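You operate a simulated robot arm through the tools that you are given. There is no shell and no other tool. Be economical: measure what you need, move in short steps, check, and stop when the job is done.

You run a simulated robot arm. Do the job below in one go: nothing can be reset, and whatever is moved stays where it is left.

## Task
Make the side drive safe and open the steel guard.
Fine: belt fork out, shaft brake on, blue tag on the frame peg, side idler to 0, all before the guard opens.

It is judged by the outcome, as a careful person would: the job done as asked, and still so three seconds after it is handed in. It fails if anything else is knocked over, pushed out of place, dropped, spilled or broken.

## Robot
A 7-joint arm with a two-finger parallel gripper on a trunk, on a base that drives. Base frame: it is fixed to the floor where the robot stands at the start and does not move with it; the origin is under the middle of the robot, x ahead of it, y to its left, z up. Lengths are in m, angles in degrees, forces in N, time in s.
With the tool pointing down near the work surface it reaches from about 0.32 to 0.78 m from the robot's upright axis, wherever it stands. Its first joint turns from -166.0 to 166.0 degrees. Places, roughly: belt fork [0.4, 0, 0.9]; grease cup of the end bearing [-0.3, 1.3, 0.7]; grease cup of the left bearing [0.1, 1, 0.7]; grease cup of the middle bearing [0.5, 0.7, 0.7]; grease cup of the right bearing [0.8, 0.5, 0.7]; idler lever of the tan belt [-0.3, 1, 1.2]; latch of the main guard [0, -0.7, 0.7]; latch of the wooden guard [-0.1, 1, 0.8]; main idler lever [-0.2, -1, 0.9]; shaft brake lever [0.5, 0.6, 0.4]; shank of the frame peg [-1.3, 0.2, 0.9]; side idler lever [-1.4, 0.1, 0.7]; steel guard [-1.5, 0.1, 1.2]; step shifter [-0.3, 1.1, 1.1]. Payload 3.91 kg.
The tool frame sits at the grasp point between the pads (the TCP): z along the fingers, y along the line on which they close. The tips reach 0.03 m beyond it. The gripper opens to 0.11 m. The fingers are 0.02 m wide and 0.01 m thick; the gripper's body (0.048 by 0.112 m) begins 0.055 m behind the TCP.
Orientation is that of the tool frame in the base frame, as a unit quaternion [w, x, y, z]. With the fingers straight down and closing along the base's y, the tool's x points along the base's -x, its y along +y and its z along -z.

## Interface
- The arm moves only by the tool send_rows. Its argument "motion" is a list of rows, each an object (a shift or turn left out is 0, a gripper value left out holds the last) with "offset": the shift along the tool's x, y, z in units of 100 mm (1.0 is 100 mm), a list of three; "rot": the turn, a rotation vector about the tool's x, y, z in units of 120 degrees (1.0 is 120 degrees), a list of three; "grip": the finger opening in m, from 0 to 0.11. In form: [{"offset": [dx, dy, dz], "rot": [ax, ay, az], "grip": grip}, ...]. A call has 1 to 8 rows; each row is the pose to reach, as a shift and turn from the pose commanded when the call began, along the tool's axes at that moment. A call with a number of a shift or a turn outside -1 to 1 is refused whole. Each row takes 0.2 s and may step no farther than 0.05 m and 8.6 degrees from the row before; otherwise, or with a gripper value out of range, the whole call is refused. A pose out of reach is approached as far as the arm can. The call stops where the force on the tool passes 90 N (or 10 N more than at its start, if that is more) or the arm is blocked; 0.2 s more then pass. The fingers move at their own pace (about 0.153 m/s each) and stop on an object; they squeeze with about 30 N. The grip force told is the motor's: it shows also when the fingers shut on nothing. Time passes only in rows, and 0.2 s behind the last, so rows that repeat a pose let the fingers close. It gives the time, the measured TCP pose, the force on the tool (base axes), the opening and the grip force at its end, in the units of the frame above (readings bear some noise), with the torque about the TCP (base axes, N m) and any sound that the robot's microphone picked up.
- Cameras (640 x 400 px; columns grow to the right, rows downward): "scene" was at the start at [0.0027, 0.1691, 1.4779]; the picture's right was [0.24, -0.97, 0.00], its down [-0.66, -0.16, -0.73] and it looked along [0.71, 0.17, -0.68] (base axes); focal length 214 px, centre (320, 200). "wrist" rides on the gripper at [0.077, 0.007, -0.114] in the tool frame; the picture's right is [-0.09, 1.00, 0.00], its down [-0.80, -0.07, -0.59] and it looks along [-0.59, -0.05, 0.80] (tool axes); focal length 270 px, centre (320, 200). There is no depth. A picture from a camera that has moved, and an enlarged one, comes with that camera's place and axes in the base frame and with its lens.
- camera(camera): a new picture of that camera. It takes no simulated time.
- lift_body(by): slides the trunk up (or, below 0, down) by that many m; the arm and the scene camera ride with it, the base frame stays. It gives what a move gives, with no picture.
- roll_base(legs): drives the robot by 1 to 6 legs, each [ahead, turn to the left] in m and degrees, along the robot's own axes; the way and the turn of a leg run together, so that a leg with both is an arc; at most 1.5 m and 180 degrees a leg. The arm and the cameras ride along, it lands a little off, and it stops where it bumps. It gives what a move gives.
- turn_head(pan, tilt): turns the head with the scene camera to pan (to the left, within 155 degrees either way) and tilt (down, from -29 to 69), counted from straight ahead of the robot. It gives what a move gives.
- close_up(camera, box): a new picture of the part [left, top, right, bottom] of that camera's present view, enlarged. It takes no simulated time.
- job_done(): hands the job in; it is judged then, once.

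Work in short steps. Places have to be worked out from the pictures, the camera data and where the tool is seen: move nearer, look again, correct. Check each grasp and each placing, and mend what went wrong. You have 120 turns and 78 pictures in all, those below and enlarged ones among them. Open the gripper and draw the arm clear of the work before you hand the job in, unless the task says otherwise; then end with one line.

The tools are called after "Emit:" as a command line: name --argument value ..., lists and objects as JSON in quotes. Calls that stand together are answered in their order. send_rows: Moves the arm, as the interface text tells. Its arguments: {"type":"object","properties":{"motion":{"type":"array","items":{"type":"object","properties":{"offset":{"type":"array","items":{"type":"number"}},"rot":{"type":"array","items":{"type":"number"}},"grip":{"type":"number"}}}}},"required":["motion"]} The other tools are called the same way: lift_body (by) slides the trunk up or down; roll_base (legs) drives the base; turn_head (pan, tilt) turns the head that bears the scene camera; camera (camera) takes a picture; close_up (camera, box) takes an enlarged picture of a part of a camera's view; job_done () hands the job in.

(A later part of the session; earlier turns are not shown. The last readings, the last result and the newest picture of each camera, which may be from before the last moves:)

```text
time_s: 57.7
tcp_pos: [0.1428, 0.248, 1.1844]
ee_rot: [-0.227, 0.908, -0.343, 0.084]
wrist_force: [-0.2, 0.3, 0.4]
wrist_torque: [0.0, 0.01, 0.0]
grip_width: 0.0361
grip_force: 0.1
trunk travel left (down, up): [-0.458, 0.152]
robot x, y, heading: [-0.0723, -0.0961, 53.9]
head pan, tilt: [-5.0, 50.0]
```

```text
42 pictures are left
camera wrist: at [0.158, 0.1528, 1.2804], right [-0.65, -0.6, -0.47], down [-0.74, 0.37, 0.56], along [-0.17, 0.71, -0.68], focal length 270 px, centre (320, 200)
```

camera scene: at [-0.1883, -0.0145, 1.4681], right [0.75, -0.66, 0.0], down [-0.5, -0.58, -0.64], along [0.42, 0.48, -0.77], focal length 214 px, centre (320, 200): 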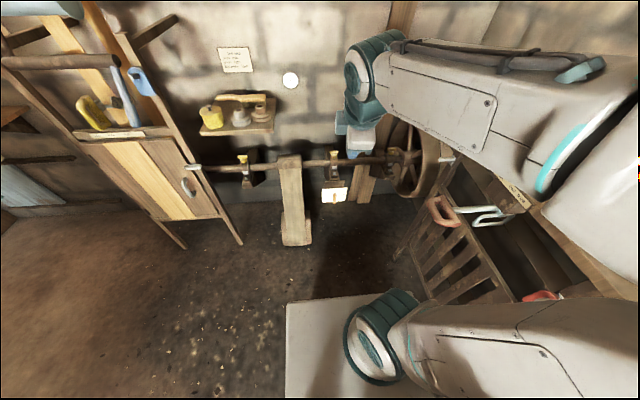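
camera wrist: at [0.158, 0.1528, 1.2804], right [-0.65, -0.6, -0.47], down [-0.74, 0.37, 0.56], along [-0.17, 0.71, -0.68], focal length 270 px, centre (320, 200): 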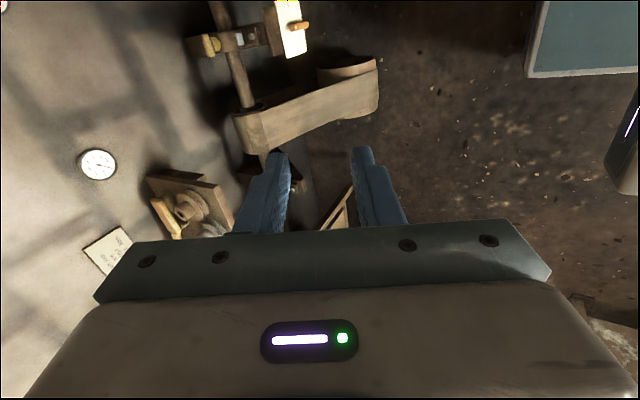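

The brake plate is visible; I zoom in on it.

Emit:
close_up --camera "scene" --box '[306, 170, 362, 215]'

Emit:
close_up --camera "wrist" --box '[250, 0, 330, 60]'

```text
8.89 times, centred on (334, 192) of scene
camera zoom: at [-0.1883, -0.0145, 1.4681], right [0.75, -0.66, 0.0], down [-0.5, -0.58, -0.64], along [0.42, 0.48, -0.77], focal length 1906 px, centre (196, 267)
```

zoom: 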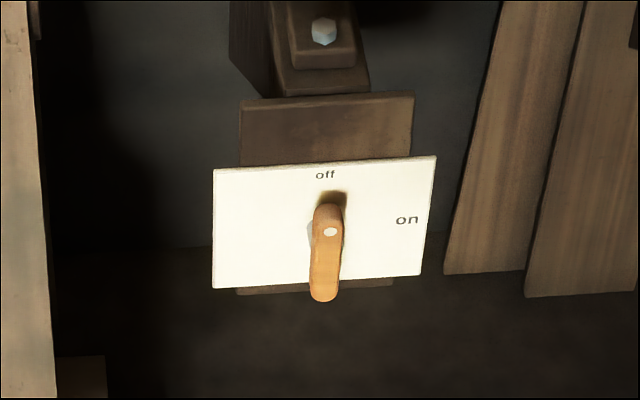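

```text
6.67 times, centred on (290, 30) of wrist
camera zoom: at [0.158, 0.1528, 1.2804], right [-0.65, -0.6, -0.47], down [-0.74, 0.37, 0.56], along [-0.17, 0.71, -0.68], focal length 1802 px, centre (520, 1333)
```

zoom: 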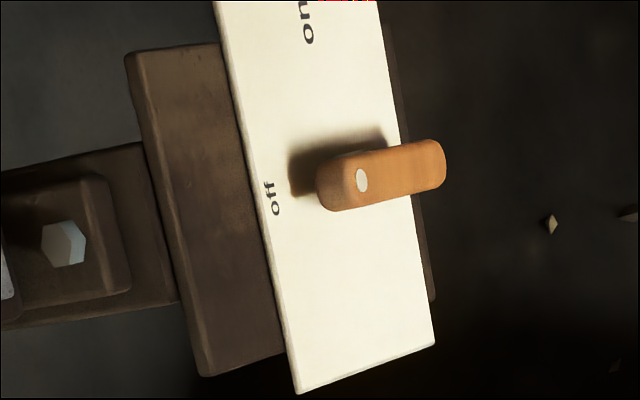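

The brake is a bar knob on a vertical plate. Its dot points to "off" at the top, and "on" is to the right, a quarter turn clockwise. Lowering the arm here would put the elbow on the fork handle, so I first move the robot left to about (-0.25, 0.15).

Emit:
roll_base --legs '[[0, 72], [0.3, 0], [0, -86]]'

Emit:
turn_head --pan 5 --tilt 45

Emit:
camera --camera "scene"

```text
time_s: 66.5
tcp_pos: [0.0416, 0.4344, 1.183]
ee_rot: [-0.215, 0.86, -0.45, 0.111]
wrist_force: [0.3, -0.6, -0.3]
wrist_torque: [-0.03, 0.01, -0.05]
grip_width: 0.036
grip_force: 0.0
trunk travel left (down, up): [-0.458, 0.152]
robot x, y, heading: [-0.2475, 0.1499, 40.1]
head pan, tilt: [-5.0, 50.0]
```

```text
time_s: 67.2
tcp_pos: [0.0423, 0.4334, 1.1838]
ee_rot: [-0.215, 0.86, -0.449, 0.11]
wrist_force: [-0.2, 0.3, -0.1]
wrist_torque: [0.01, -0.01, -0.02]
grip_width: 0.0361
grip_force: 0.0
trunk travel left (down, up): [-0.458, 0.152]
robot x, y, heading: [-0.2431, 0.1486, 40.3]
head pan, tilt: [5.0, 45.0]
```

```text
39 pictures are left
camera scene: at [-0.3457, 0.2698, 1.475], right [0.71, -0.71, 0.0], down [-0.5, -0.5, -0.71], along [0.5, 0.5, -0.71], focal length 214 px, centre (320, 200)
```

scene: 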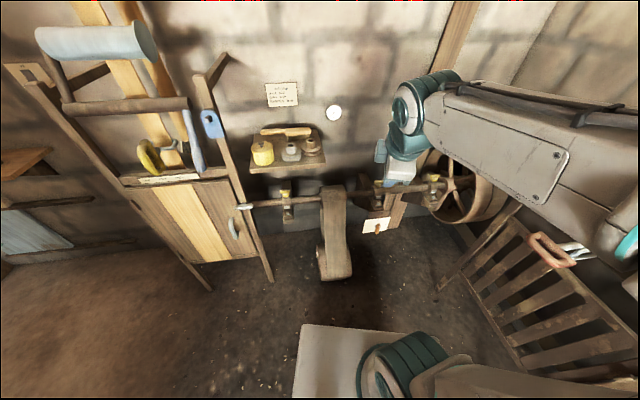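

The lever is around (0.468, 0.59, 0.42). The elbow is now clear of the fork handle, so I lower the trunk by 0.40 m.

Emit:
lift_body --by -0.4

Emit:
camera --camera "scene"

```text
time_s: 71.0
tcp_pos: [0.0413, 0.4335, 0.7838]
ee_rot: [-0.216, 0.86, -0.448, 0.11]
wrist_force: [0.1, 0.4, -0.7]
wrist_torque: [0.01, 0.0, 0.01]
grip_width: 0.036
grip_force: 0.0
trunk travel left (down, up): [-0.058, 0.552]
robot x, y, heading: [-0.2498, 0.1508, 40.1]
head pan, tilt: [5.0, 45.0]
```

```text
38 pictures are left
camera scene: at [-0.3457, 0.2698, 1.075], right [0.71, -0.7, 0.0], down [-0.5, -0.5, -0.71], along [0.5, 0.5, -0.71], focal length 214 px, centre (320, 200)
```

scene: 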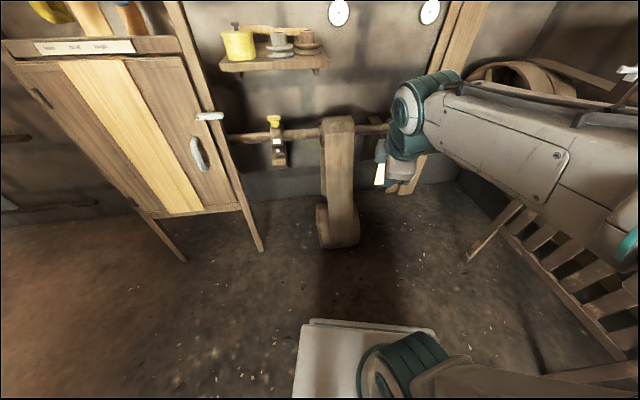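

I start pitching the tool up towards horizontal while moving it forward.

Emit:
send_rows --motion '[{"offset": [0.05, -0.07, 0.11], "rot": [0.0646, 0, 0]}, {"offset": [0.1, -0.15, 0.22], "rot": [0.129, 0, 0]}, {"offset": [0.15, -0.22, 0.33], "rot": [0.194, 0, 0]}, {"offset": [0.2, -0.3, 0.44], "rot": [0.258, 0, 0]}, {"offset": [0.25, -0.37, 0.55], "rot": [0.323, 0, 0]}, {"offset": [0.3, -0.44, 0.66], "rot": [0.388, 0, 0]}, {"offset": [0.36, -0.51, 0.77], "rot": [0.452, 0, 0]}, {"offset": [0.41, -0.59, 0.88], "rot": [0.517, 0, 0]}]'

```text
time_s: 72.5
tcp_pos: [-0.0527, 0.5823, 0.7287]
ee_rot: [-0.588, 0.781, -0.189, 0.09]
wrist_force: [0.3, 0.2, 0.5]
wrist_torque: [-0.03, -0.01, -0.01]
grip_width: 0.0361
grip_force: 0.0
out of reach, approached as far as the arm can: row 7
trunk travel left (down, up): [-0.058, 0.552]
robot x, y, heading: [-0.2509, 0.15, 40.2]
head pan, tilt: [5.0, 45.0]
stopped in row 7: the arm was blocked; the commanded pose is now the measured one
```

The arm deviated and stopped at (-0.05, 0.58). I check what happened.

Emit:
camera --camera "scene"

```text
37 pictures are left
camera scene: at [-0.3474, 0.2716, 1.0749], right [0.73, -0.68, 0.0], down [-0.48, -0.52, -0.71], along [0.48, 0.52, -0.71], focal length 214 px, centre (320, 200)
```

scene: 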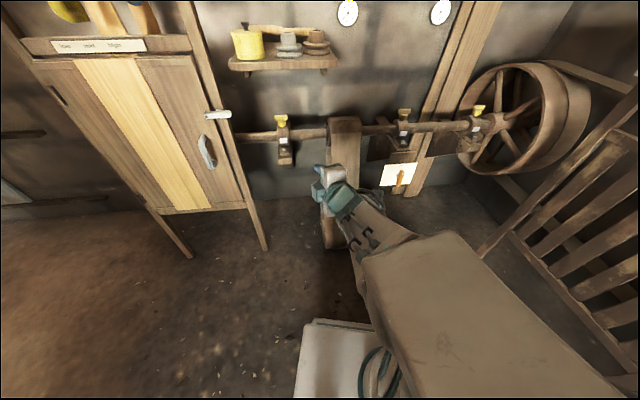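

The arm only reconfigured, and nothing was touched. I carry the TCP on towards the lever in its present orientation.

Emit:
send_rows --motion '[{"offset": [0.35, 0.18, 0]}, {"offset": [0.7, 0.36, 0]}, {"offset": [1.0, 0.52, 0]}]'

Emit:
send_rows --motion '[{"offset": [0.35, 0.18, 0]}, {"offset": [0.7, 0.36, 0]}, {"offset": [1.0, 0.52, 0]}]'

```text
time_s: 73.3
tcp_pos: [0.0488, 0.5481, 0.6845]
ee_rot: [-0.587, 0.781, -0.19, 0.094]
wrist_force: [-0.4, 0.1, 0.0]
wrist_torque: [-0.03, -0.01, -0.03]
grip_width: 0.036
grip_force: 0.1
out of reach, approached as far as the arm can: row 1, 2, 3
trunk travel left (down, up): [-0.058, 0.552]
robot x, y, heading: [-0.2455, 0.1457, 40.0]
head pan, tilt: [5.0, 45.0]
```

```text
time_s: 74.1
tcp_pos: [0.1308, 0.4947, 0.6272]
ee_rot: [-0.588, 0.781, -0.189, 0.095]
wrist_force: [-0.2, 0.3, -0.1]
wrist_torque: [-0.02, -0.01, 0.0]
grip_width: 0.0362
grip_force: 0.0
trunk travel left (down, up): [-0.058, 0.552]
robot x, y, heading: [-0.246, 0.1494, 40.1]
head pan, tilt: [5.0, 45.0]
```

It is moving well, so I continue towards the standoff.

Emit:
send_rows --motion '[{"offset": [0.3, 0.2, 0.15]}, {"offset": [0.65, 0.42, 0.3]}, {"offset": [1.0, 0.65, 0.4]}]'

Emit:
send_rows --motion '[{"offset": [0.3, 0.2, 0.15]}, {"offset": [0.65, 0.42, 0.3]}, {"offset": [1.0, 0.65, 0.4]}]'

Emit:
camera --camera "scene"

```text
time_s: 74.9
tcp_pos: [0.2251, 0.4726, 0.5473]
ee_rot: [-0.588, 0.78, -0.19, 0.094]
wrist_force: [-0.8, -0.6, -0.5]
wrist_torque: [0.0, -0.02, -0.03]
grip_width: 0.036
grip_force: 0.1
trunk travel left (down, up): [-0.058, 0.552]
robot x, y, heading: [-0.2464, 0.148, 40.2]
head pan, tilt: [5.0, 45.0]
```

```text
time_s: 75.7
tcp_pos: [0.3194, 0.4533, 0.466]
ee_rot: [-0.588, 0.78, -0.191, 0.094]
wrist_force: [-0.4, -0.7, 0.2]
wrist_torque: [0.01, -0.01, 0.0]
grip_width: 0.0359
grip_force: 0.1
trunk travel left (down, up): [-0.058, 0.552]
robot x, y, heading: [-0.2459, 0.1471, 40.4]
head pan, tilt: [5.0, 45.0]
```

```text
36 pictures are left
camera scene: at [-0.3458, 0.2699, 1.075], right [0.71, -0.7, 0.0], down [-0.5, -0.5, -0.71], along [0.5, 0.5, -0.71], focal length 214 px, centre (320, 200)
```

scene: 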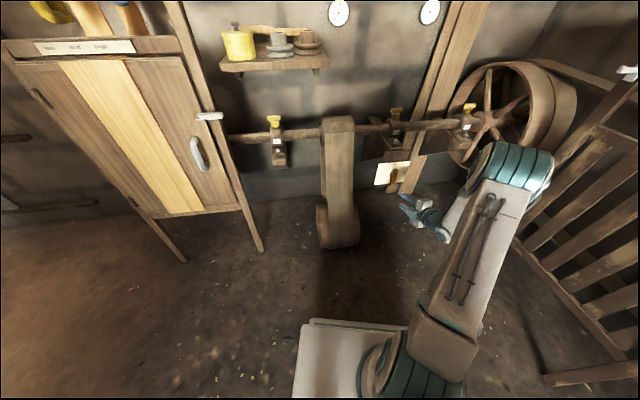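

The lever reads (0.457, 0.588, 0.437). I rotate the tool to horizontal, facing the plate with the camera on top, in two calls.

Emit:
send_rows --motion '[{"rot": [0.0023, 0.0168, -0.0635]}, {"rot": [0.0046, 0.0336, -0.127]}, {"rot": [0.007, 0.0504, -0.1906]}, {"rot": [0.0093, 0.0672, -0.254]}, {"rot": [0.0116, 0.084, -0.3177]}, {"rot": [0.014, 0.1008, -0.3812]}]'

Emit:
send_rows --motion '[{"rot": [0.0023, 0.0168, -0.0635]}, {"rot": [0.0046, 0.0336, -0.127]}, {"rot": [0.007, 0.0504, -0.1906]}, {"rot": [0.0093, 0.0672, -0.254]}, {"rot": [0.0116, 0.084, -0.3177]}, {"rot": [0.014, 0.1008, -0.3812]}]'

Emit:
camera --camera "wrist"

```text
time_s: 77.1
tcp_pos: [0.3179, 0.4514, 0.4656]
ee_rot: [-0.494, 0.77, 0.07, 0.398]
wrist_force: [1.2, 0.0, 0.7]
wrist_torque: [0.0, -0.01, -0.01]
grip_width: 0.0362
grip_force: 0.1
trunk travel left (down, up): [-0.058, 0.552]
robot x, y, heading: [-0.2452, 0.1465, 40.1]
head pan, tilt: [5.0, 45.0]
```

```text
time_s: 78.5
tcp_pos: [0.3183, 0.454, 0.465]
ee_rot: [-0.315, 0.63, 0.318, 0.635]
wrist_force: [-0.6, 0.2, 0.1]
wrist_torque: [-0.03, -0.03, 0.02]
grip_width: 0.0362
grip_force: 0.0
trunk travel left (down, up): [-0.058, 0.552]
robot x, y, heading: [-0.2511, 0.1466, 40.2]
head pan, tilt: [5.0, 45.0]
```

```text
35 pictures are left
camera wrist: at [0.2536, 0.3588, 0.5411], right [0.8, -0.6, -0.08], down [-0.41, -0.43, -0.8], along [0.44, 0.68, -0.59], focal length 270 px, centre (320, 200)
```

wrist: 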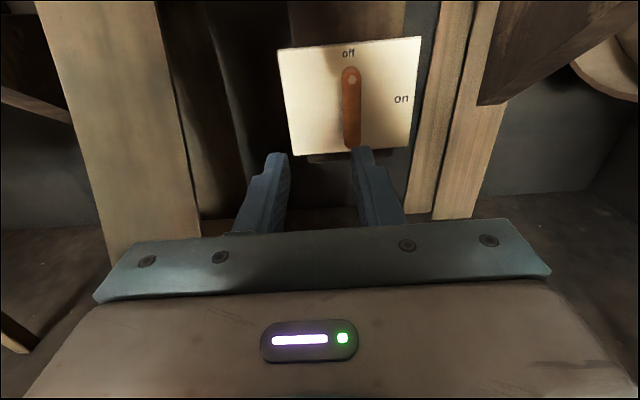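

The plate is squarely in view, and the bar centre is near (0.458, 0.589, 0.441). I centre on it, advance 100 mm with the gripper open to 60 mm and check.

Emit:
send_rows --motion '[{"offset": [-0.12, 0.16, 0.2], "grip": 0.06}, {"offset": [-0.24, 0.326, 0.5]}, {"offset": [-0.24, 0.326, 0.95]}]'

Emit:
camera --camera "wrist"

```text
time_s: 79.3
tcp_pos: [0.4025, 0.5109, 0.4422]
ee_rot: [-0.316, 0.63, 0.318, 0.634]
wrist_force: [-0.2, 0.3, 0.8]
wrist_torque: [-0.02, 0.0, 0.03]
grip_width: 0.0599
grip_force: 0.0
trunk travel left (down, up): [-0.058, 0.552]
robot x, y, heading: [-0.2492, 0.1464, 40.2]
head pan, tilt: [5.0, 45.0]
```

```text
34 pictures are left
camera wrist: at [0.3373, 0.4156, 0.5183], right [0.8, -0.6, -0.08], down [-0.41, -0.43, -0.8], along [0.44, 0.68, -0.59], focal length 270 px, centre (320, 200)
```

wrist: 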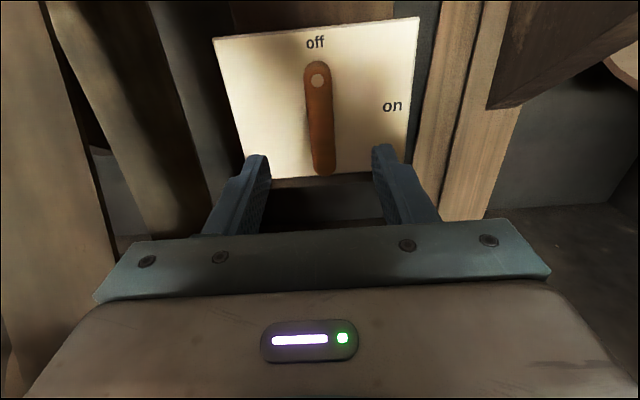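

I am aligned within about 2 mm and the bar is about 90 mm ahead. I advance 65 mm and look.

Emit:
send_rows --motion '[{"offset": [0, -0.02, 0.35]}, {"offset": [0, -0.02, 0.65]}]'

Emit:
camera --camera "wrist"

```text
time_s: 79.9
tcp_pos: [0.4394, 0.5626, 0.4418]
ee_rot: [-0.316, 0.631, 0.317, 0.634]
wrist_force: [-0.4, 0.0, 0.8]
wrist_torque: [-0.01, 0.0, 0.02]
grip_width: 0.0601
grip_force: 0.0
trunk travel left (down, up): [-0.058, 0.552]
robot x, y, heading: [-0.2457, 0.1482, 40.0]
head pan, tilt: [5.0, 45.0]
```

```text
33 pictures are left
camera wrist: at [0.3746, 0.4687, 0.5183], right [0.8, -0.6, -0.09], down [-0.41, -0.43, -0.8], along [0.44, 0.68, -0.59], focal length 270 px, centre (320, 200)
```

wrist: 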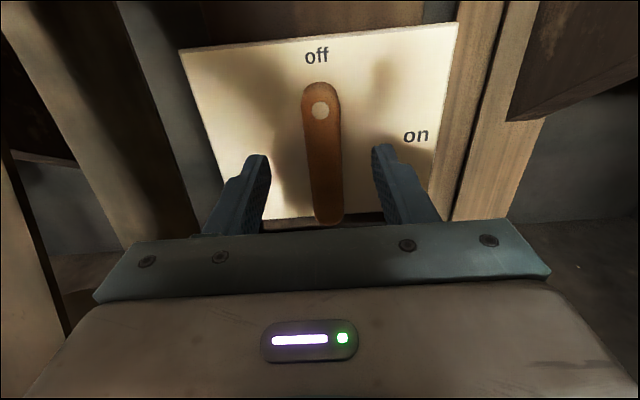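

The bar is 44 mm ahead at z = 0.440 and the plate is about 40 mm beyond it. I advance 35 mm and grip.

Emit:
send_rows --motion '[{"offset": [0, 0, 0.2]}, {"offset": [0, 0, 0.35]}, {"offset": [0, 0, 0.35], "grip": 0}, {"offset": [0, 0, 0.35], "grip": 0}, {"offset": [0, 0, 0.35], "grip": 0}]'

```text
time_s: 80.6
tcp_pos: [0.4583, 0.5829, 0.4396]
ee_rot: [-0.316, 0.632, 0.318, 0.632]
wrist_force: [-0.9, -10.2, 3.9]
wrist_torque: [0.56, -0.41, 0.4]
grip_width: 0.0214
grip_force: 30.4
trunk travel left (down, up): [-0.058, 0.552]
robot x, y, heading: [-0.2448, 0.1455, 40.0]
head pan, tilt: [5.0, 45.0]
stopped in row 3: the force on the tool passed its limit (the readings are from after the stop); the commanded pose is now the measured one
```

The bar is gripped at 21 mm. I turn it clockwise about the tool axis, first 45°.

Emit:
send_rows --motion '[{"rot": [0, 0, 0.0625]}, {"rot": [0, 0, 0.125]}, {"rot": [0, 0, 0.1875]}, {"rot": [0, 0, 0.25]}, {"rot": [0, 0, 0.3125]}, {"rot": [0, 0, 0.375]}]'

Emit:
camera --camera "wrist"

```text
time_s: 82.0
tcp_pos: [0.4566, 0.5846, 0.4395]
ee_rot: [-0.535, 0.706, 0.052, 0.461]
wrist_force: [-4.4, -35.0, 7.4]
wrist_torque: [-0.07, -0.13, 0.14]
grip_width: 0.0217
grip_force: 44.6
trunk travel left (down, up): [-0.058, 0.552]
robot x, y, heading: [-0.2483, 0.1465, 39.6]
head pan, tilt: [5.0, 45.0]
```

```text
32 pictures are left
camera wrist: at [0.4347, 0.4582, 0.4878], right [0.51, -0.38, -0.77], down [-0.85, -0.11, -0.52], along [0.11, 0.92, -0.38], focal length 270 px, centre (320, 200)
```

wrist: 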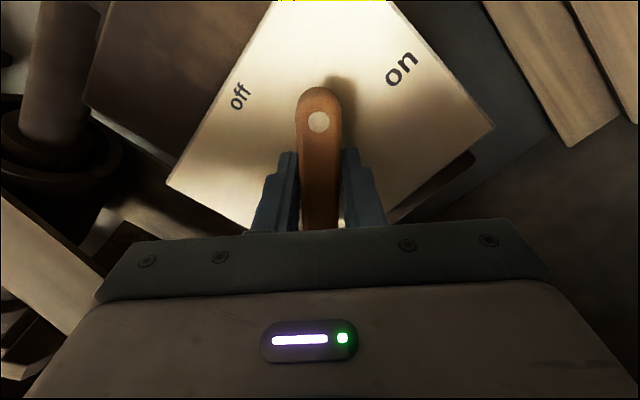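

The lever follows and is now halfway between "off" and "on". I turn the remaining 45° plus a little.

Emit:
send_rows --motion '[{"rot": [0, 0, 0.0625]}, {"rot": [0, 0, 0.125]}, {"rot": [0, 0, 0.1875]}, {"rot": [0, 0, 0.25]}, {"rot": [0, 0, 0.3125]}, {"rot": [0, 0, 0.375]}, {"rot": [0, 0, 0.39]}]'

Emit:
camera --camera "wrist"

```text
time_s: 83.6
tcp_pos: [0.4553, 0.586, 0.4396]
ee_rot: [0.676, -0.668, 0.231, -0.21]
wrist_force: [-31.0, -43.9, 9.5]
wrist_torque: [-0.16, -0.74, 0.74]
grip_width: 0.0219
grip_force: 45.2
trunk travel left (down, up): [-0.058, 0.552]
robot x, y, heading: [-0.245, 0.1512, 39.8]
head pan, tilt: [5.0, 45.0]
```

```text
31 pictures are left
camera wrist: at [0.4473, 0.4493, 0.4302], right [-0.1, 0.07, -0.99], down [-1.0, -0.01, 0.1], along [0.0, 1.0, 0.07], focal length 270 px, centre (320, 200)
```

wrist: 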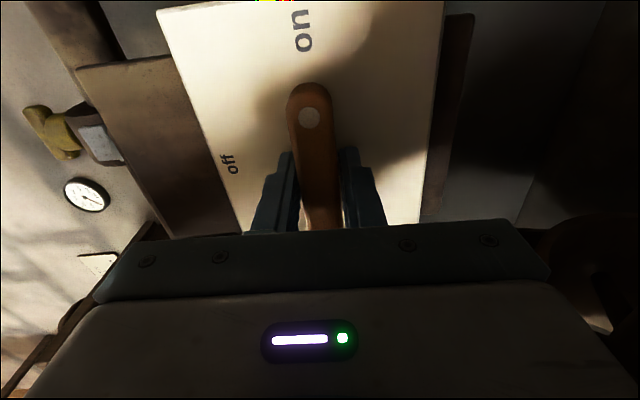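

The dot points straight at "on". I release, retreat and check that it stays.

Emit:
send_rows --motion '[{"grip": 0.06}, {"grip": 0.06}, {"offset": [0, 0, -0.4]}, {"offset": [0, 0, -0.9]}]'

Emit:
camera --camera "wrist"

```text
time_s: 84.6
tcp_pos: [0.403, 0.5153, 0.4408]
ee_rot: [0.675, -0.668, 0.23, -0.21]
wrist_force: [0.8, 0.8, -0.2]
wrist_torque: [0.01, 0.0, -0.02]
grip_width: 0.06
grip_force: 0.1
trunk travel left (down, up): [-0.058, 0.552]
robot x, y, heading: [-0.2421, 0.1455, 40.2]
head pan, tilt: [5.0, 45.0]
```

```text
30 pictures are left
camera wrist: at [0.3954, 0.3793, 0.4304], right [-0.09, 0.07, -0.99], down [-1.0, 0.0, 0.09], along [0.0, 1.0, 0.07], focal length 270 px, centre (320, 200)
```

wrist: 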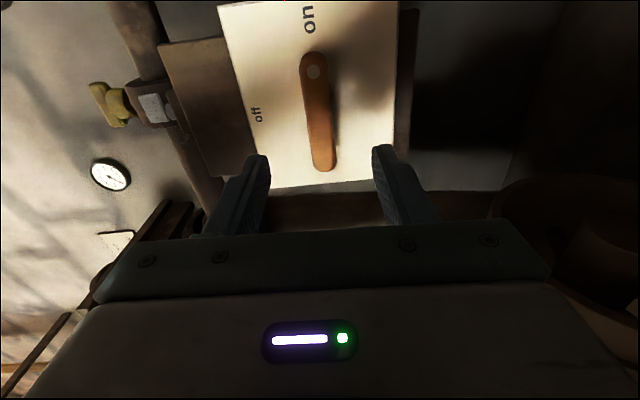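

The brake is on and holds. Next is the blue tag near (-0.135, 0.954, 1.172). I back off, raise the trunk and look at it.

Emit:
roll_base --legs '[[-0.2, 0]]'

Emit:
lift_body --by 0.4

Emit:
turn_head --pan 25 --tilt 20

Emit:
camera --camera "scene"

Emit:
close_up --camera "scene" --box '[240, 130, 340, 200]'

```text
time_s: 86.2
tcp_pos: [0.2502, 0.3847, 0.4389]
ee_rot: [0.673, -0.669, 0.233, -0.211]
wrist_force: [0.5, -0.6, 0.0]
wrist_torque: [0.01, 0.04, 0.0]
grip_width: 0.0601
grip_force: 0.1
trunk travel left (down, up): [-0.058, 0.552]
robot x, y, heading: [-0.4001, 0.0166, 40.2]
head pan, tilt: [5.0, 45.0]
```

```text
time_s: 90.0
tcp_pos: [0.249, 0.3856, 0.838]
ee_rot: [0.674, -0.669, 0.232, -0.212]
wrist_force: [0.3, 0.7, -0.2]
wrist_torque: [0.01, -0.02, 0.01]
grip_width: 0.0602
grip_force: 0.0
trunk travel left (down, up): [-0.458, 0.152]
robot x, y, heading: [-0.402, 0.0167, 40.0]
head pan, tilt: [5.0, 45.0]
```

```text
time_s: 90.9
tcp_pos: [0.2491, 0.3845, 0.8383]
ee_rot: [0.674, -0.669, 0.231, -0.211]
wrist_force: [-0.2, 0.4, 0.2]
wrist_torque: [-0.02, 0.02, 0.0]
grip_width: 0.0601
grip_force: 0.1
trunk travel left (down, up): [-0.458, 0.152]
robot x, y, heading: [-0.4015, 0.0231, 40.3]
head pan, tilt: [25.0, 20.0]
```

```text
29 pictures are left
camera scene: at [-0.5184, 0.167, 1.5136], right [0.91, -0.42, 0.0], down [-0.14, -0.31, -0.94], along [0.4, 0.85, -0.34], focal length 214 px, centre (320, 200)
```

scene: 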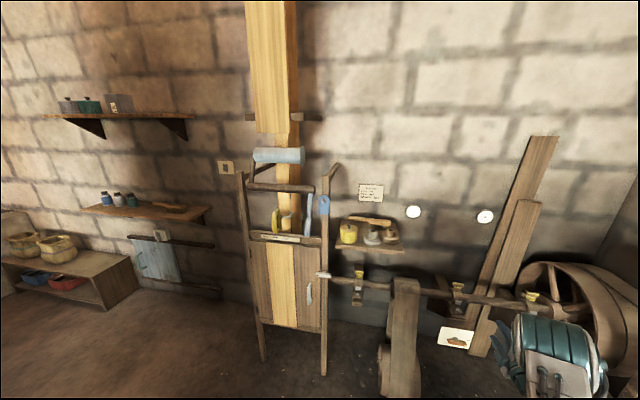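

```text
5.71 times, centred on (290, 165) of scene
camera zoom: at [-0.5184, 0.167, 1.5136], right [0.91, -0.42, 0.0], down [-0.14, -0.31, -0.94], along [0.4, 0.85, -0.34], focal length 1226 px, centre (491, 400)
```

zoom: 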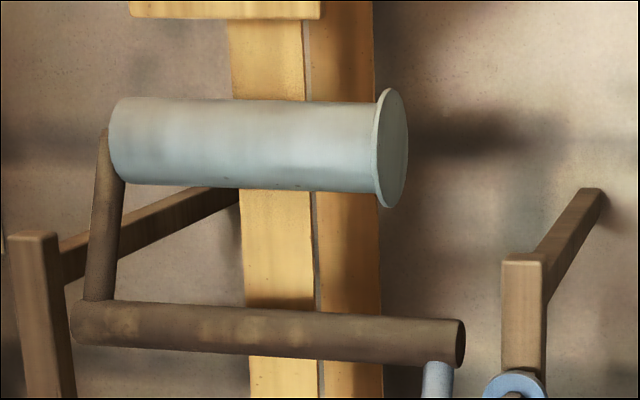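

Emit:
close_up --camera "scene" --box '[285, 170, 365, 225]'

```text
7.27 times, centred on (325, 198) of scene
camera zoom: at [-0.5184, 0.167, 1.5136], right [0.91, -0.42, 0.0], down [-0.14, -0.31, -0.94], along [0.4, 0.85, -0.34], focal length 1560 px, centre (284, 218)
```

zoom: 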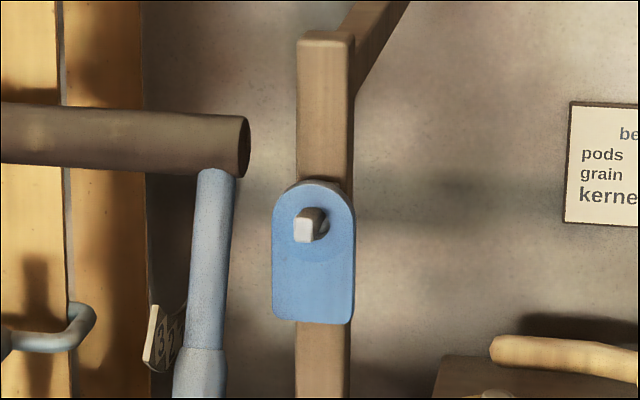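

The tag hangs on a peg whose post faces the same direction as the brake plate. I retract and raise the arm while rolling the tool back to camera-up (-91.7°), before driving nearer.

Emit:
send_rows --motion '[{"offset": [0, -0.16, -0.16], "rot": [0, 0, -0.0637]}, {"offset": [0, -0.33, -0.33], "rot": [0, 0, -0.127]}, {"offset": [0, -0.5, -0.5], "rot": [0, 0, -0.191]}, {"offset": [0, -0.66, -0.66], "rot": [0, 0, -0.2547]}, {"offset": [0, -0.83, -0.83], "rot": [0, 0, -0.318]}, {"offset": [0, -1, -1], "rot": [0, 0, -0.382]}]'

Emit:
send_rows --motion '[{"offset": [0.12, -0.12, -0.16], "rot": [0, 0, -0.0637]}, {"offset": [0.24, -0.24, -0.33], "rot": [0, 0, -0.127]}, {"offset": [0.35, -0.35, -0.5], "rot": [0, 0, -0.191]}, {"offset": [0.47, -0.47, -0.66], "rot": [0, 0, -0.2547]}, {"offset": [0.6, -0.6, -0.83], "rot": [0, 0, -0.318]}, {"offset": [0.7, -0.7, -1], "rot": [0, 0, -0.382]}]'

```text
time_s: 92.3
tcp_pos: [0.1919, 0.3031, 0.9394]
ee_rot: [-0.538, 0.707, 0.048, 0.457]
wrist_force: [-0.2, 0.2, -0.3]
wrist_torque: [0.0, -0.03, -0.01]
grip_width: 0.0601
grip_force: 0.1
trunk travel left (down, up): [-0.458, 0.152]
robot x, y, heading: [-0.4041, 0.0173, 40.1]
head pan, tilt: [25.0, 20.0]
```

```text
time_s: 93.7
tcp_pos: [0.1337, 0.2222, 1.0379]
ee_rot: [-0.317, 0.632, 0.319, 0.631]
wrist_force: [0.2, 0.4, -0.4]
wrist_torque: [0.0, -0.02, 0.01]
grip_width: 0.0599
grip_force: 0.2
trunk travel left (down, up): [-0.458, 0.152]
robot x, y, heading: [-0.4029, 0.0191, 40.1]
head pan, tilt: [25.0, 20.0]
```

I raise another 100 mm. Then I drive round with the arm kept clear, ending near (-0.67, 0.53) at heading 54°.

Emit:
send_rows --motion '[{"offset": [0.4, 0, 0]}, {"offset": [0.8, 0, 0]}, {"offset": [1.0, 0, 0]}]'

Emit:
roll_base --legs '[[0, -91], [-0.534, 0], [0, 105]]'

Emit:
turn_head --pan 0 --tilt 25

Emit:
camera --camera "scene"

Emit:
camera --camera "wrist"

```text
time_s: 94.5
tcp_pos: [0.1346, 0.2222, 1.139]
ee_rot: [-0.317, 0.633, 0.319, 0.63]
wrist_force: [-0.2, -0.5, 0.3]
wrist_torque: [0.01, -0.02, 0.0]
grip_width: 0.0598
grip_force: 0.1
trunk travel left (down, up): [-0.458, 0.152]
robot x, y, heading: [-0.4007, 0.021, 40.4]
head pan, tilt: [25.0, 20.0]
```

```text
time_s: 105.9
tcp_pos: [-0.2679, 0.7559, 1.1404]
ee_rot: [-0.391, 0.59, 0.392, 0.588]
wrist_force: [0.3, 0.9, 0.4]
wrist_torque: [0.0, 0.01, -0.01]
grip_width: 0.0601
grip_force: 0.0
trunk travel left (down, up): [-0.458, 0.152]
robot x, y, heading: [-0.7387, 0.4305, 53.4]
head pan, tilt: [25.0, 20.0]
```

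```text
time_s: 106.8
tcp_pos: [-0.2672, 0.7552, 1.1398]
ee_rot: [-0.39, 0.59, 0.392, 0.588]
wrist_force: [-0.2, -0.2, 0.6]
wrist_torque: [0.04, 0.01, -0.01]
grip_width: 0.0597
grip_force: 0.1
trunk travel left (down, up): [-0.458, 0.152]
robot x, y, heading: [-0.737, 0.4303, 53.9]
head pan, tilt: [0.0, 25.0]
```

```text
26 pictures are left
camera scene: at [-0.853, 0.5316, 1.5056], right [0.81, -0.59, 0.0], down [-0.25, -0.34, -0.91], along [0.54, 0.73, -0.42], focal length 214 px, centre (320, 200)
```

scene: 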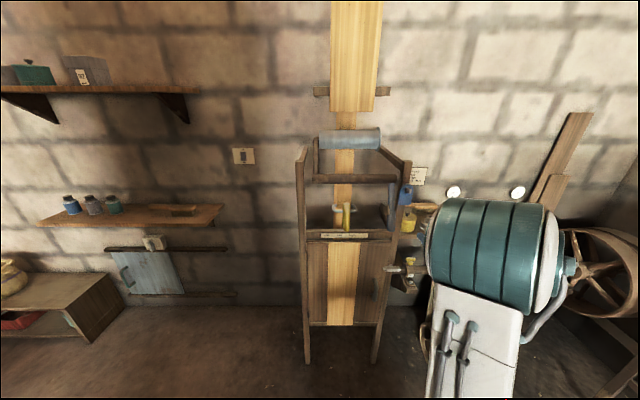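

```text
25 pictures are left
camera wrist: at [-0.3073, 0.6497, 1.2157], right [0.92, -0.39, -0.09], down [-0.3, -0.52, -0.8], along [0.26, 0.76, -0.59], focal length 270 px, centre (320, 200)
```

wrist: 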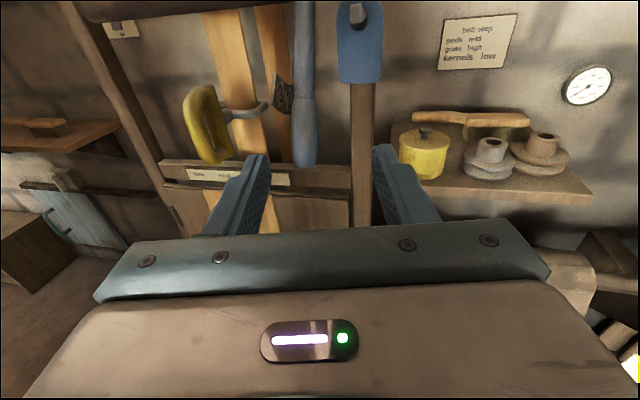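

The tag is at (-0.132, 0.954, 1.176). The tan idler lever hangs about 57 mm to its left, so I use a narrow opening of 53 mm. I yaw to face the post and close part of the distance.

Emit:
send_rows --motion '[{"offset": [0.12, 0.12, 0.2], "rot": [-0.056, 0, 0], "grip": 0.053}, {"offset": [0.25, 0.24, 0.5], "rot": [-0.1125, 0, 0]}, {"offset": [0.25, 0.27, 0.8], "rot": [-0.1125, 0, 0]}]'

Emit:
camera --camera "wrist"

```text
time_s: 107.6
tcp_pos: [-0.2132, 0.8193, 1.1645]
ee_rot: [-0.318, 0.632, 0.319, 0.631]
wrist_force: [0.5, 0.2, 0.2]
wrist_torque: [-0.01, 0.02, -0.01]
grip_width: 0.0529
grip_force: 0.0
trunk travel left (down, up): [-0.458, 0.152]
robot x, y, heading: [-0.7401, 0.4344, 53.8]
head pan, tilt: [0.0, 25.0]
```

```text
24 pictures are left
camera wrist: at [-0.2768, 0.7247, 1.2409], right [0.8, -0.59, -0.09], down [-0.41, -0.44, -0.8], along [0.43, 0.68, -0.59], focal length 270 px, centre (320, 200)
```

wrist: 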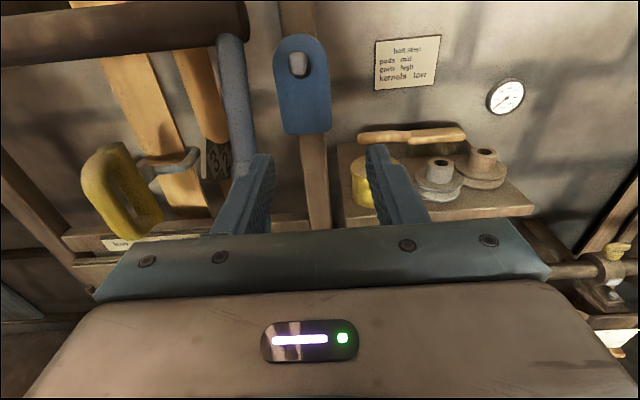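

Face-on now, the tag centre is 19 mm left of my axis with about 47 mm clear to the lever edge. I correct, advance 75 mm and look.

Emit:
send_rows --motion '[{"offset": [0.05, -0.18, 0.2]}, {"offset": [0.05, -0.18, 0.5]}, {"offset": [0.05, -0.18, 0.75]}]'

Emit:
camera --camera "wrist"

```text
time_s: 108.4
tcp_pos: [-0.1818, 0.8913, 1.1679]
ee_rot: [-0.318, 0.632, 0.32, 0.629]
wrist_force: [0.5, -0.5, -0.3]
wrist_torque: [0.0, 0.03, 0.0]
grip_width: 0.053
grip_force: 0.1
trunk travel left (down, up): [-0.458, 0.152]
robot x, y, heading: [-0.7391, 0.4354, 53.9]
head pan, tilt: [0.0, 25.0]
```

```text
23 pictures are left
camera wrist: at [-0.2456, 0.7969, 1.2444], right [0.8, -0.59, -0.09], down [-0.41, -0.44, -0.8], along [0.43, 0.68, -0.6], focal length 270 px, centre (320, 200)
```

wrist: 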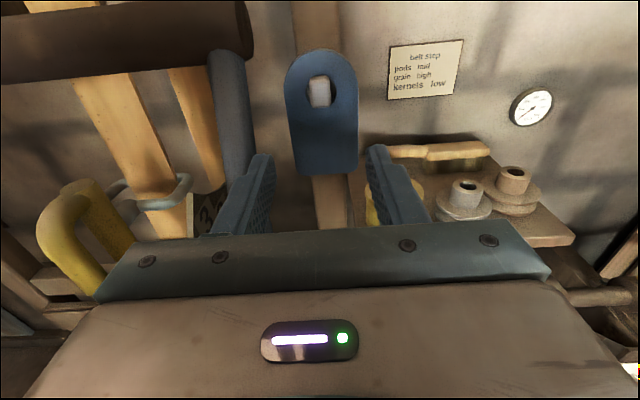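

The tag measures about 52 mm wide and 96 mm tall, so I need about a 60 mm opening. The lever leans away lower down, so I grip at z = 1.15 and advance 45 mm first.

Emit:
send_rows --motion '[{"offset": [-0.18, 0, 0], "grip": 0.06}, {"offset": [-0.18, 0, 0.25]}, {"offset": [-0.18, 0, 0.45]}]'

Emit:
camera --camera "wrist"

```text
time_s: 109.2
tcp_pos: [-0.1559, 0.9279, 1.1503]
ee_rot: [-0.318, 0.632, 0.319, 0.63]
wrist_force: [0.0, -0.4, 0.2]
wrist_torque: [0.0, 0.0, -0.01]
grip_width: 0.0598
grip_force: 0.0
trunk travel left (down, up): [-0.458, 0.152]
robot x, y, heading: [-0.7397, 0.43, 53.6]
head pan, tilt: [0.0, 25.0]
```

```text
22 pictures are left
camera wrist: at [-0.2189, 0.8331, 1.2269], right [0.8, -0.59, -0.09], down [-0.41, -0.44, -0.8], along [0.43, 0.68, -0.59], focal length 270 px, centre (320, 200)
```

wrist: 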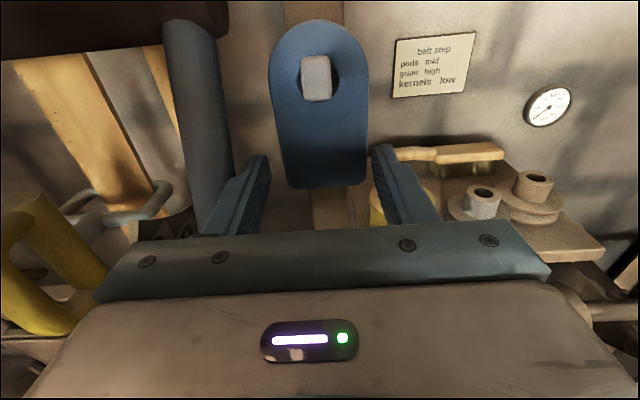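

The fingertips have passed the lever without contact and straddle the tag. I advance 28 mm and close.

Emit:
send_rows --motion '[{"offset": [0, 0, 0.14]}, {"offset": [0, 0, 0.28]}, {"offset": [0, 0, 0.28], "grip": 0.03}, {"offset": [0, 0, 0.28], "grip": 0.03}]'

Emit:
camera --camera "wrist"

```text
time_s: 110.2
tcp_pos: [-0.138, 0.9502, 1.1496]
ee_rot: [-0.32, 0.631, 0.321, 0.63]
wrist_force: [0.4, 0.4, -0.2]
wrist_torque: [-0.01, 0.01, 0.0]
grip_width: 0.0492
grip_force: 29.3
trunk travel left (down, up): [-0.458, 0.152]
robot x, y, heading: [-0.7424, 0.4295, 53.5]
head pan, tilt: [0.0, 25.0]
```

```text
21 pictures are left
camera wrist: at [-0.2027, 0.8552, 1.2268], right [0.8, -0.59, -0.09], down [-0.41, -0.44, -0.8], along [0.43, 0.68, -0.59], focal length 270 px, centre (320, 200)
```

wrist: 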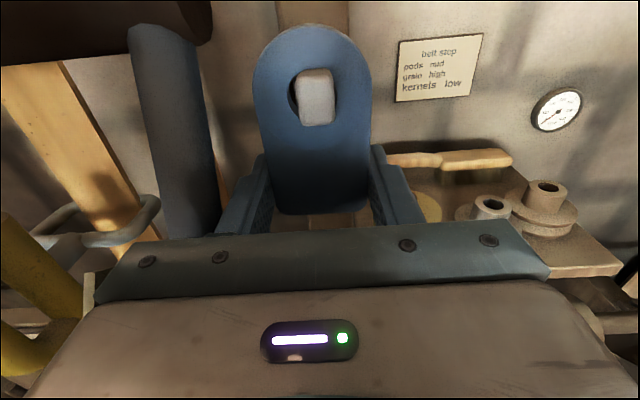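

The tag is held (49 mm). I lift it 6 mm to centre the hole on the peg, then pull straight out in small steps.

Emit:
send_rows --motion '[{"offset": [0.06, 0, 0]}, {"offset": [0.06, 0, -0.12]}, {"offset": [0.06, 0, -0.25]}]'

Emit:
camera --camera "wrist"

```text
time_s: 111.0
tcp_pos: [-0.1546, 0.9281, 1.1582]
ee_rot: [-0.318, 0.632, 0.319, 0.631]
wrist_force: [0.2, -0.4, -0.3]
wrist_torque: [-0.01, -0.03, 0.0]
grip_width: 0.0493
grip_force: 29.9
trunk travel left (down, up): [-0.458, 0.152]
robot x, y, heading: [-0.737, 0.432, 53.9]
head pan, tilt: [0.0, 25.0]
```

```text
20 pictures are left
camera wrist: at [-0.2177, 0.8345, 1.2334], right [0.8, -0.59, -0.09], down [-0.41, -0.44, -0.8], along [0.43, 0.68, -0.59], focal length 270 px, centre (320, 200)
```

wrist: 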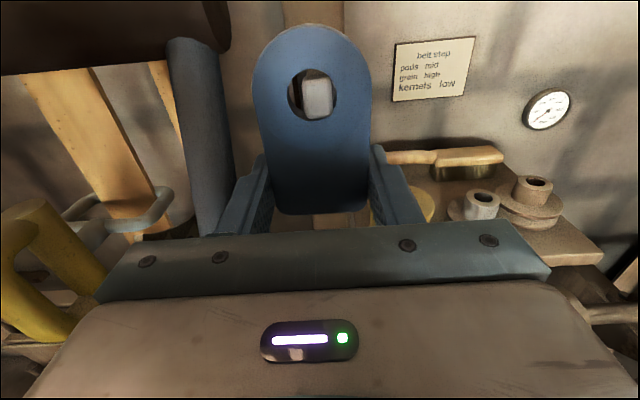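

The tag is off its peg and held securely; its hole sits 42 mm above the TCP. I draw back clear of the frame and pan the head to the side machine.

Emit:
send_rows --motion '[{"offset": [0, 0, -0.4]}, {"offset": [0, 0, -0.8]}, {"offset": [0, 0, -1.0]}]'

Emit:
turn_head --pan 145 --tilt 40

Emit:
camera --camera "scene"

```text
time_s: 111.8
tcp_pos: [-0.2143, 0.849, 1.1562]
ee_rot: [-0.318, 0.632, 0.321, 0.63]
wrist_force: [0.0, -1.1, 0.0]
wrist_torque: [0.02, 0.04, -0.02]
grip_width: 0.0493
grip_force: 29.7
trunk travel left (down, up): [-0.458, 0.152]
robot x, y, heading: [-0.7412, 0.4317, 53.9]
head pan, tilt: [0.0, 25.0]
```

```text
time_s: 114.0
tcp_pos: [-0.2128, 0.8493, 1.1558]
ee_rot: [-0.318, 0.632, 0.32, 0.63]
wrist_force: [0.5, 0.0, -0.1]
wrist_torque: [0.01, -0.01, -0.01]
grip_width: 0.0492
grip_force: 30.5
trunk travel left (down, up): [-0.458, 0.152]
robot x, y, heading: [-0.7397, 0.4321, 53.7]
head pan, tilt: [145.0, 40.0]
```

```text
19 pictures are left
camera scene: at [-0.9879, 0.43, 1.4823], right [-0.32, 0.95, 0.0], down [0.61, 0.21, -0.77], along [-0.73, -0.25, -0.64], focal length 214 px, centre (320, 200)
```

scene: 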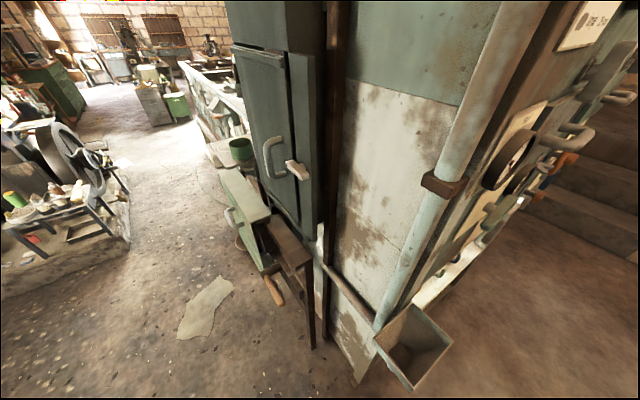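

I zoom in on the region where the peg and side idler should appear.

Emit:
close_up --camera "scene" --box '[210, 120, 370, 320]'

```text
2.00 times, centred on (290, 220) of scene
camera zoom: at [-0.9879, 0.43, 1.4823], right [-0.32, 0.95, 0.0], down [0.61, 0.21, -0.77], along [-0.73, -0.25, -0.64], focal length 429 px, centre (380, 160)
```

zoom: 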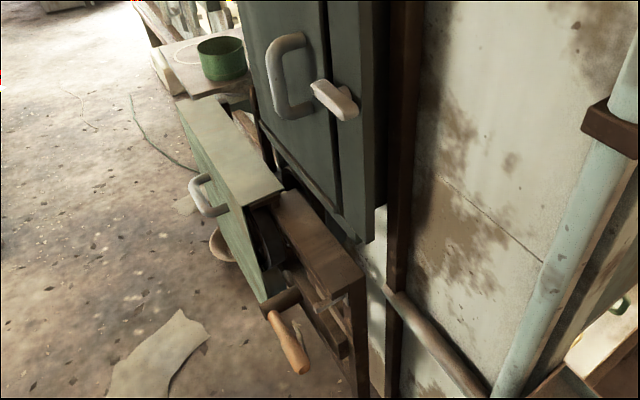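

The side frame's face points along about (0.8, -0.6), so I should approach it at heading 143° from around (-0.65, -0.3). I retract the arm further and drive there.

Emit:
send_rows --motion '[{"offset": [0, 0, -0.45]}, {"offset": [0, 0, -0.9]}, {"offset": [0, 0, -1.0]}]'

Emit:
send_rows --motion '[{"offset": [0, 0, -0.45]}, {"offset": [0, 0, -0.9]}, {"offset": [0, 0, -1.0]}]'

Emit:
roll_base --legs '[[0, -137], [0.74, 0], [0, 120], [0, 106]]'

Emit:
turn_head --pan 0 --tilt 40

Emit:
camera --camera "scene"

```text
time_s: 114.8
tcp_pos: [-0.2715, 0.7683, 1.1566]
ee_rot: [-0.318, 0.632, 0.32, 0.63]
wrist_force: [0.2, -0.7, 0.7]
wrist_torque: [-0.02, 0.01, 0.02]
grip_width: 0.049
grip_force: 29.7
trunk travel left (down, up): [-0.458, 0.152]
robot x, y, heading: [-0.7458, 0.4306, 54.0]
head pan, tilt: [145.0, 40.0]
```

```text
time_s: 115.7
tcp_pos: [-0.3315, 0.6873, 1.1571]
ee_rot: [-0.318, 0.632, 0.32, 0.63]
wrist_force: [-1.1, 0.9, 0.0]
wrist_torque: [-0.03, 0.01, -0.02]
grip_width: 0.049
grip_force: 29.9
trunk travel left (down, up): [-0.458, 0.152]
robot x, y, heading: [-0.7393, 0.432, 53.8]
head pan, tilt: [145.0, 40.0]
```

```text
time_s: 134.8
tcp_pos: [-0.9079, 0.107, 1.1562]
ee_rot: [-0.672, 0.216, 0.675, 0.216]
wrist_force: [-0.3, 0.0, 0.3]
wrist_torque: [0.02, 0.0, 0.01]
grip_width: 0.0492
grip_force: 30.0
trunk travel left (down, up): [-0.458, 0.152]
robot x, y, heading: [-0.6462, -0.3002, 144.4]
head pan, tilt: [145.0, 40.0]
```

```text
time_s: 137.1
tcp_pos: [-0.9083, 0.1061, 1.1585]
ee_rot: [-0.672, 0.215, 0.675, 0.215]
wrist_force: [0.4, -0.5, 0.4]
wrist_torque: [-0.01, 0.01, 0.0]
grip_width: 0.0487
grip_force: 29.8
trunk travel left (down, up): [-0.458, 0.152]
robot x, y, heading: [-0.6431, -0.3045, 144.5]
head pan, tilt: [0.0, 40.0]
```

```text
17 pictures are left
camera scene: at [-0.7408, -0.4168, 1.4822], right [0.58, 0.81, 0.0], down [0.52, -0.37, -0.77], along [-0.62, 0.44, -0.64], focal length 214 px, centre (320, 200)
```

scene: 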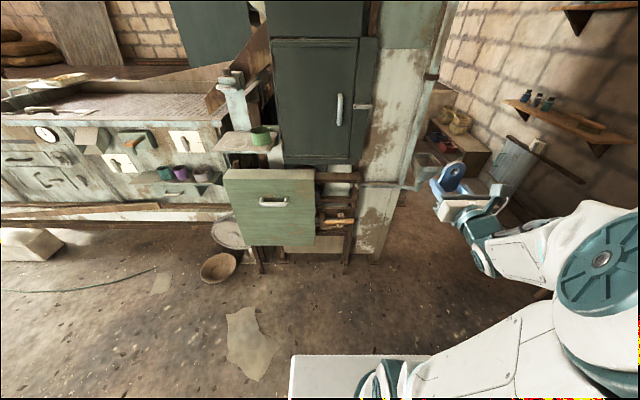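

There is a good frontal view. I zoom in on the side-drive frame.

Emit:
close_up --camera "scene" --box '[290, 160, 380, 260]'

Emit:
close_up --camera "scene" --box '[260, 30, 400, 170]'

```text
4.00 times, centred on (335, 210) of scene
camera zoom: at [-0.7408, -0.4168, 1.4822], right [0.58, 0.81, 0.0], down [0.52, -0.37, -0.77], along [-0.62, 0.44, -0.64], focal length 858 px, centre (260, 160)
```

zoom: 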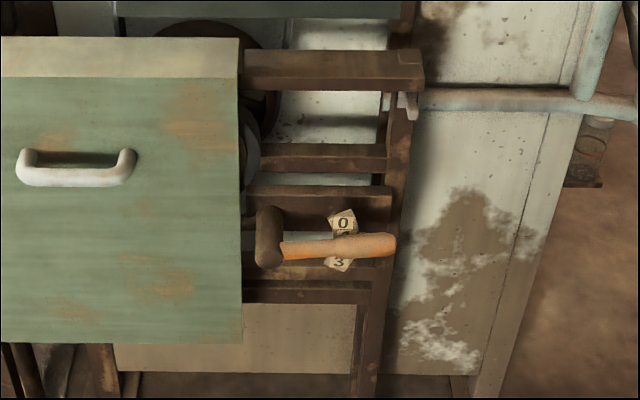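

```text
2.86 times, centred on (330, 100) of scene
camera zoom: at [-0.7408, -0.4168, 1.4822], right [0.58, 0.81, 0.0], down [0.52, -0.37, -0.77], along [-0.62, 0.44, -0.64], focal length 613 px, centre (291, 486)
```

zoom: 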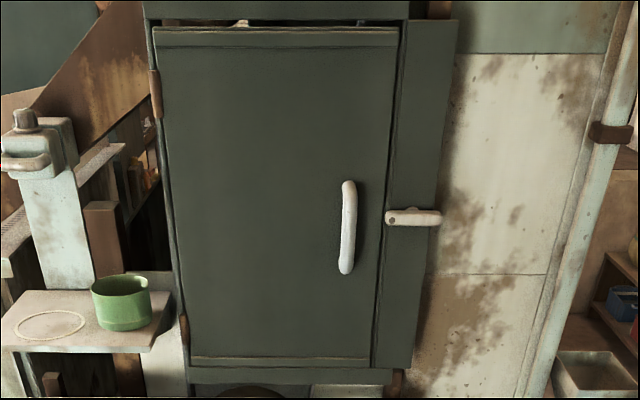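

The white L-shaped peg is on the frame's right post near (-1.347, 0.247, 0.845), and the tool already faces it. I lower the trunk by 0.30 m and shift the arm left to line up.

Emit:
lift_body --by -0.3

Emit:
send_rows --motion '[{"offset": [0, -0.4, 0.2]}, {"offset": [0, -0.8, 0.4]}, {"offset": [0, -1.0, 0.7]}]'

Emit:
camera --camera "wrist"

Emit:
camera --camera "scene"

```text
time_s: 140.1
tcp_pos: [-0.9075, 0.1055, 0.8577]
ee_rot: [-0.672, 0.217, 0.675, 0.216]
wrist_force: [-0.4, -0.6, -0.3]
wrist_torque: [0.01, 0.0, 0.02]
grip_width: 0.0488
grip_force: 29.7
trunk travel left (down, up): [-0.158, 0.452]
robot x, y, heading: [-0.6471, -0.2988, 144.5]
head pan, tilt: [0.0, 40.0]
```

```text
time_s: 140.9
tcp_pos: [-1.024, 0.0644, 0.8551]
ee_rot: [-0.672, 0.217, 0.674, 0.217]
wrist_force: [0.2, 0.4, -0.7]
wrist_torque: [-0.04, 0.0, 0.0]
grip_width: 0.0489
grip_force: 30.0
trunk travel left (down, up): [-0.158, 0.452]
robot x, y, heading: [-0.6441, -0.3003, 144.8]
head pan, tilt: [0.0, 40.0]
```

```text
14 pictures are left
camera wrist: at [-0.9283, 0.0048, 0.9324], right [0.58, 0.81, -0.09], down [0.44, -0.4, -0.8], along [-0.68, 0.42, -0.59], focal length 270 px, centre (320, 200)
```

wrist: 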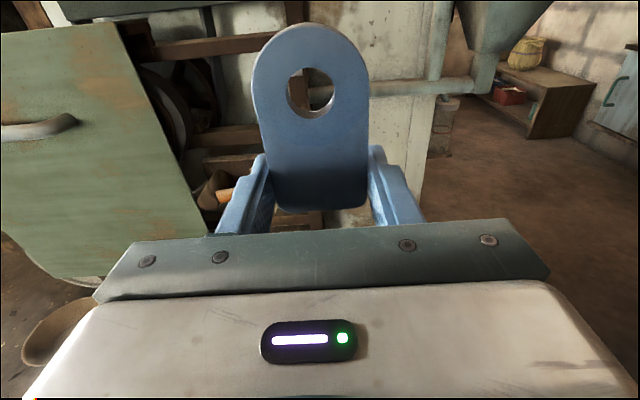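

```text
13 pictures are left
camera scene: at [-0.7405, -0.4169, 1.1823], right [0.58, 0.81, 0.0], down [0.52, -0.37, -0.77], along [-0.62, 0.44, -0.64], focal length 214 px, centre (320, 200)
```

scene: 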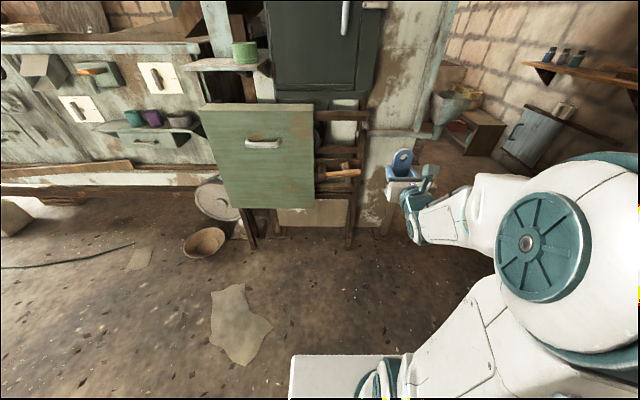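

I zoom in on the peg from this lower camera height to triangulate it.

Emit:
close_up --camera "scene" --box '[310, 90, 430, 210]'

```text
3.33 times, centred on (370, 150) of scene
camera zoom: at [-0.7405, -0.4169, 1.1823], right [0.58, 0.81, 0.0], down [0.52, -0.37, -0.77], along [-0.62, 0.44, -0.64], focal length 715 px, centre (153, 367)
```

zoom: 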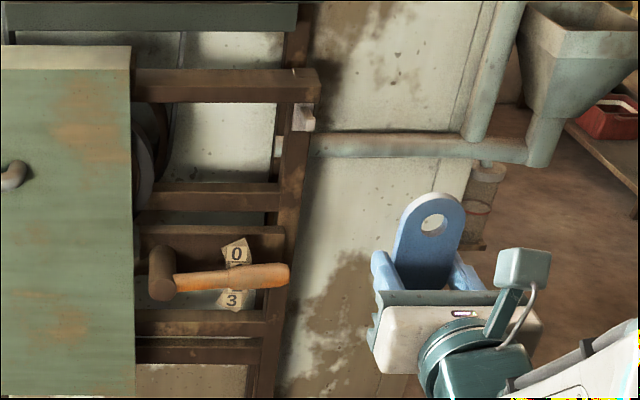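

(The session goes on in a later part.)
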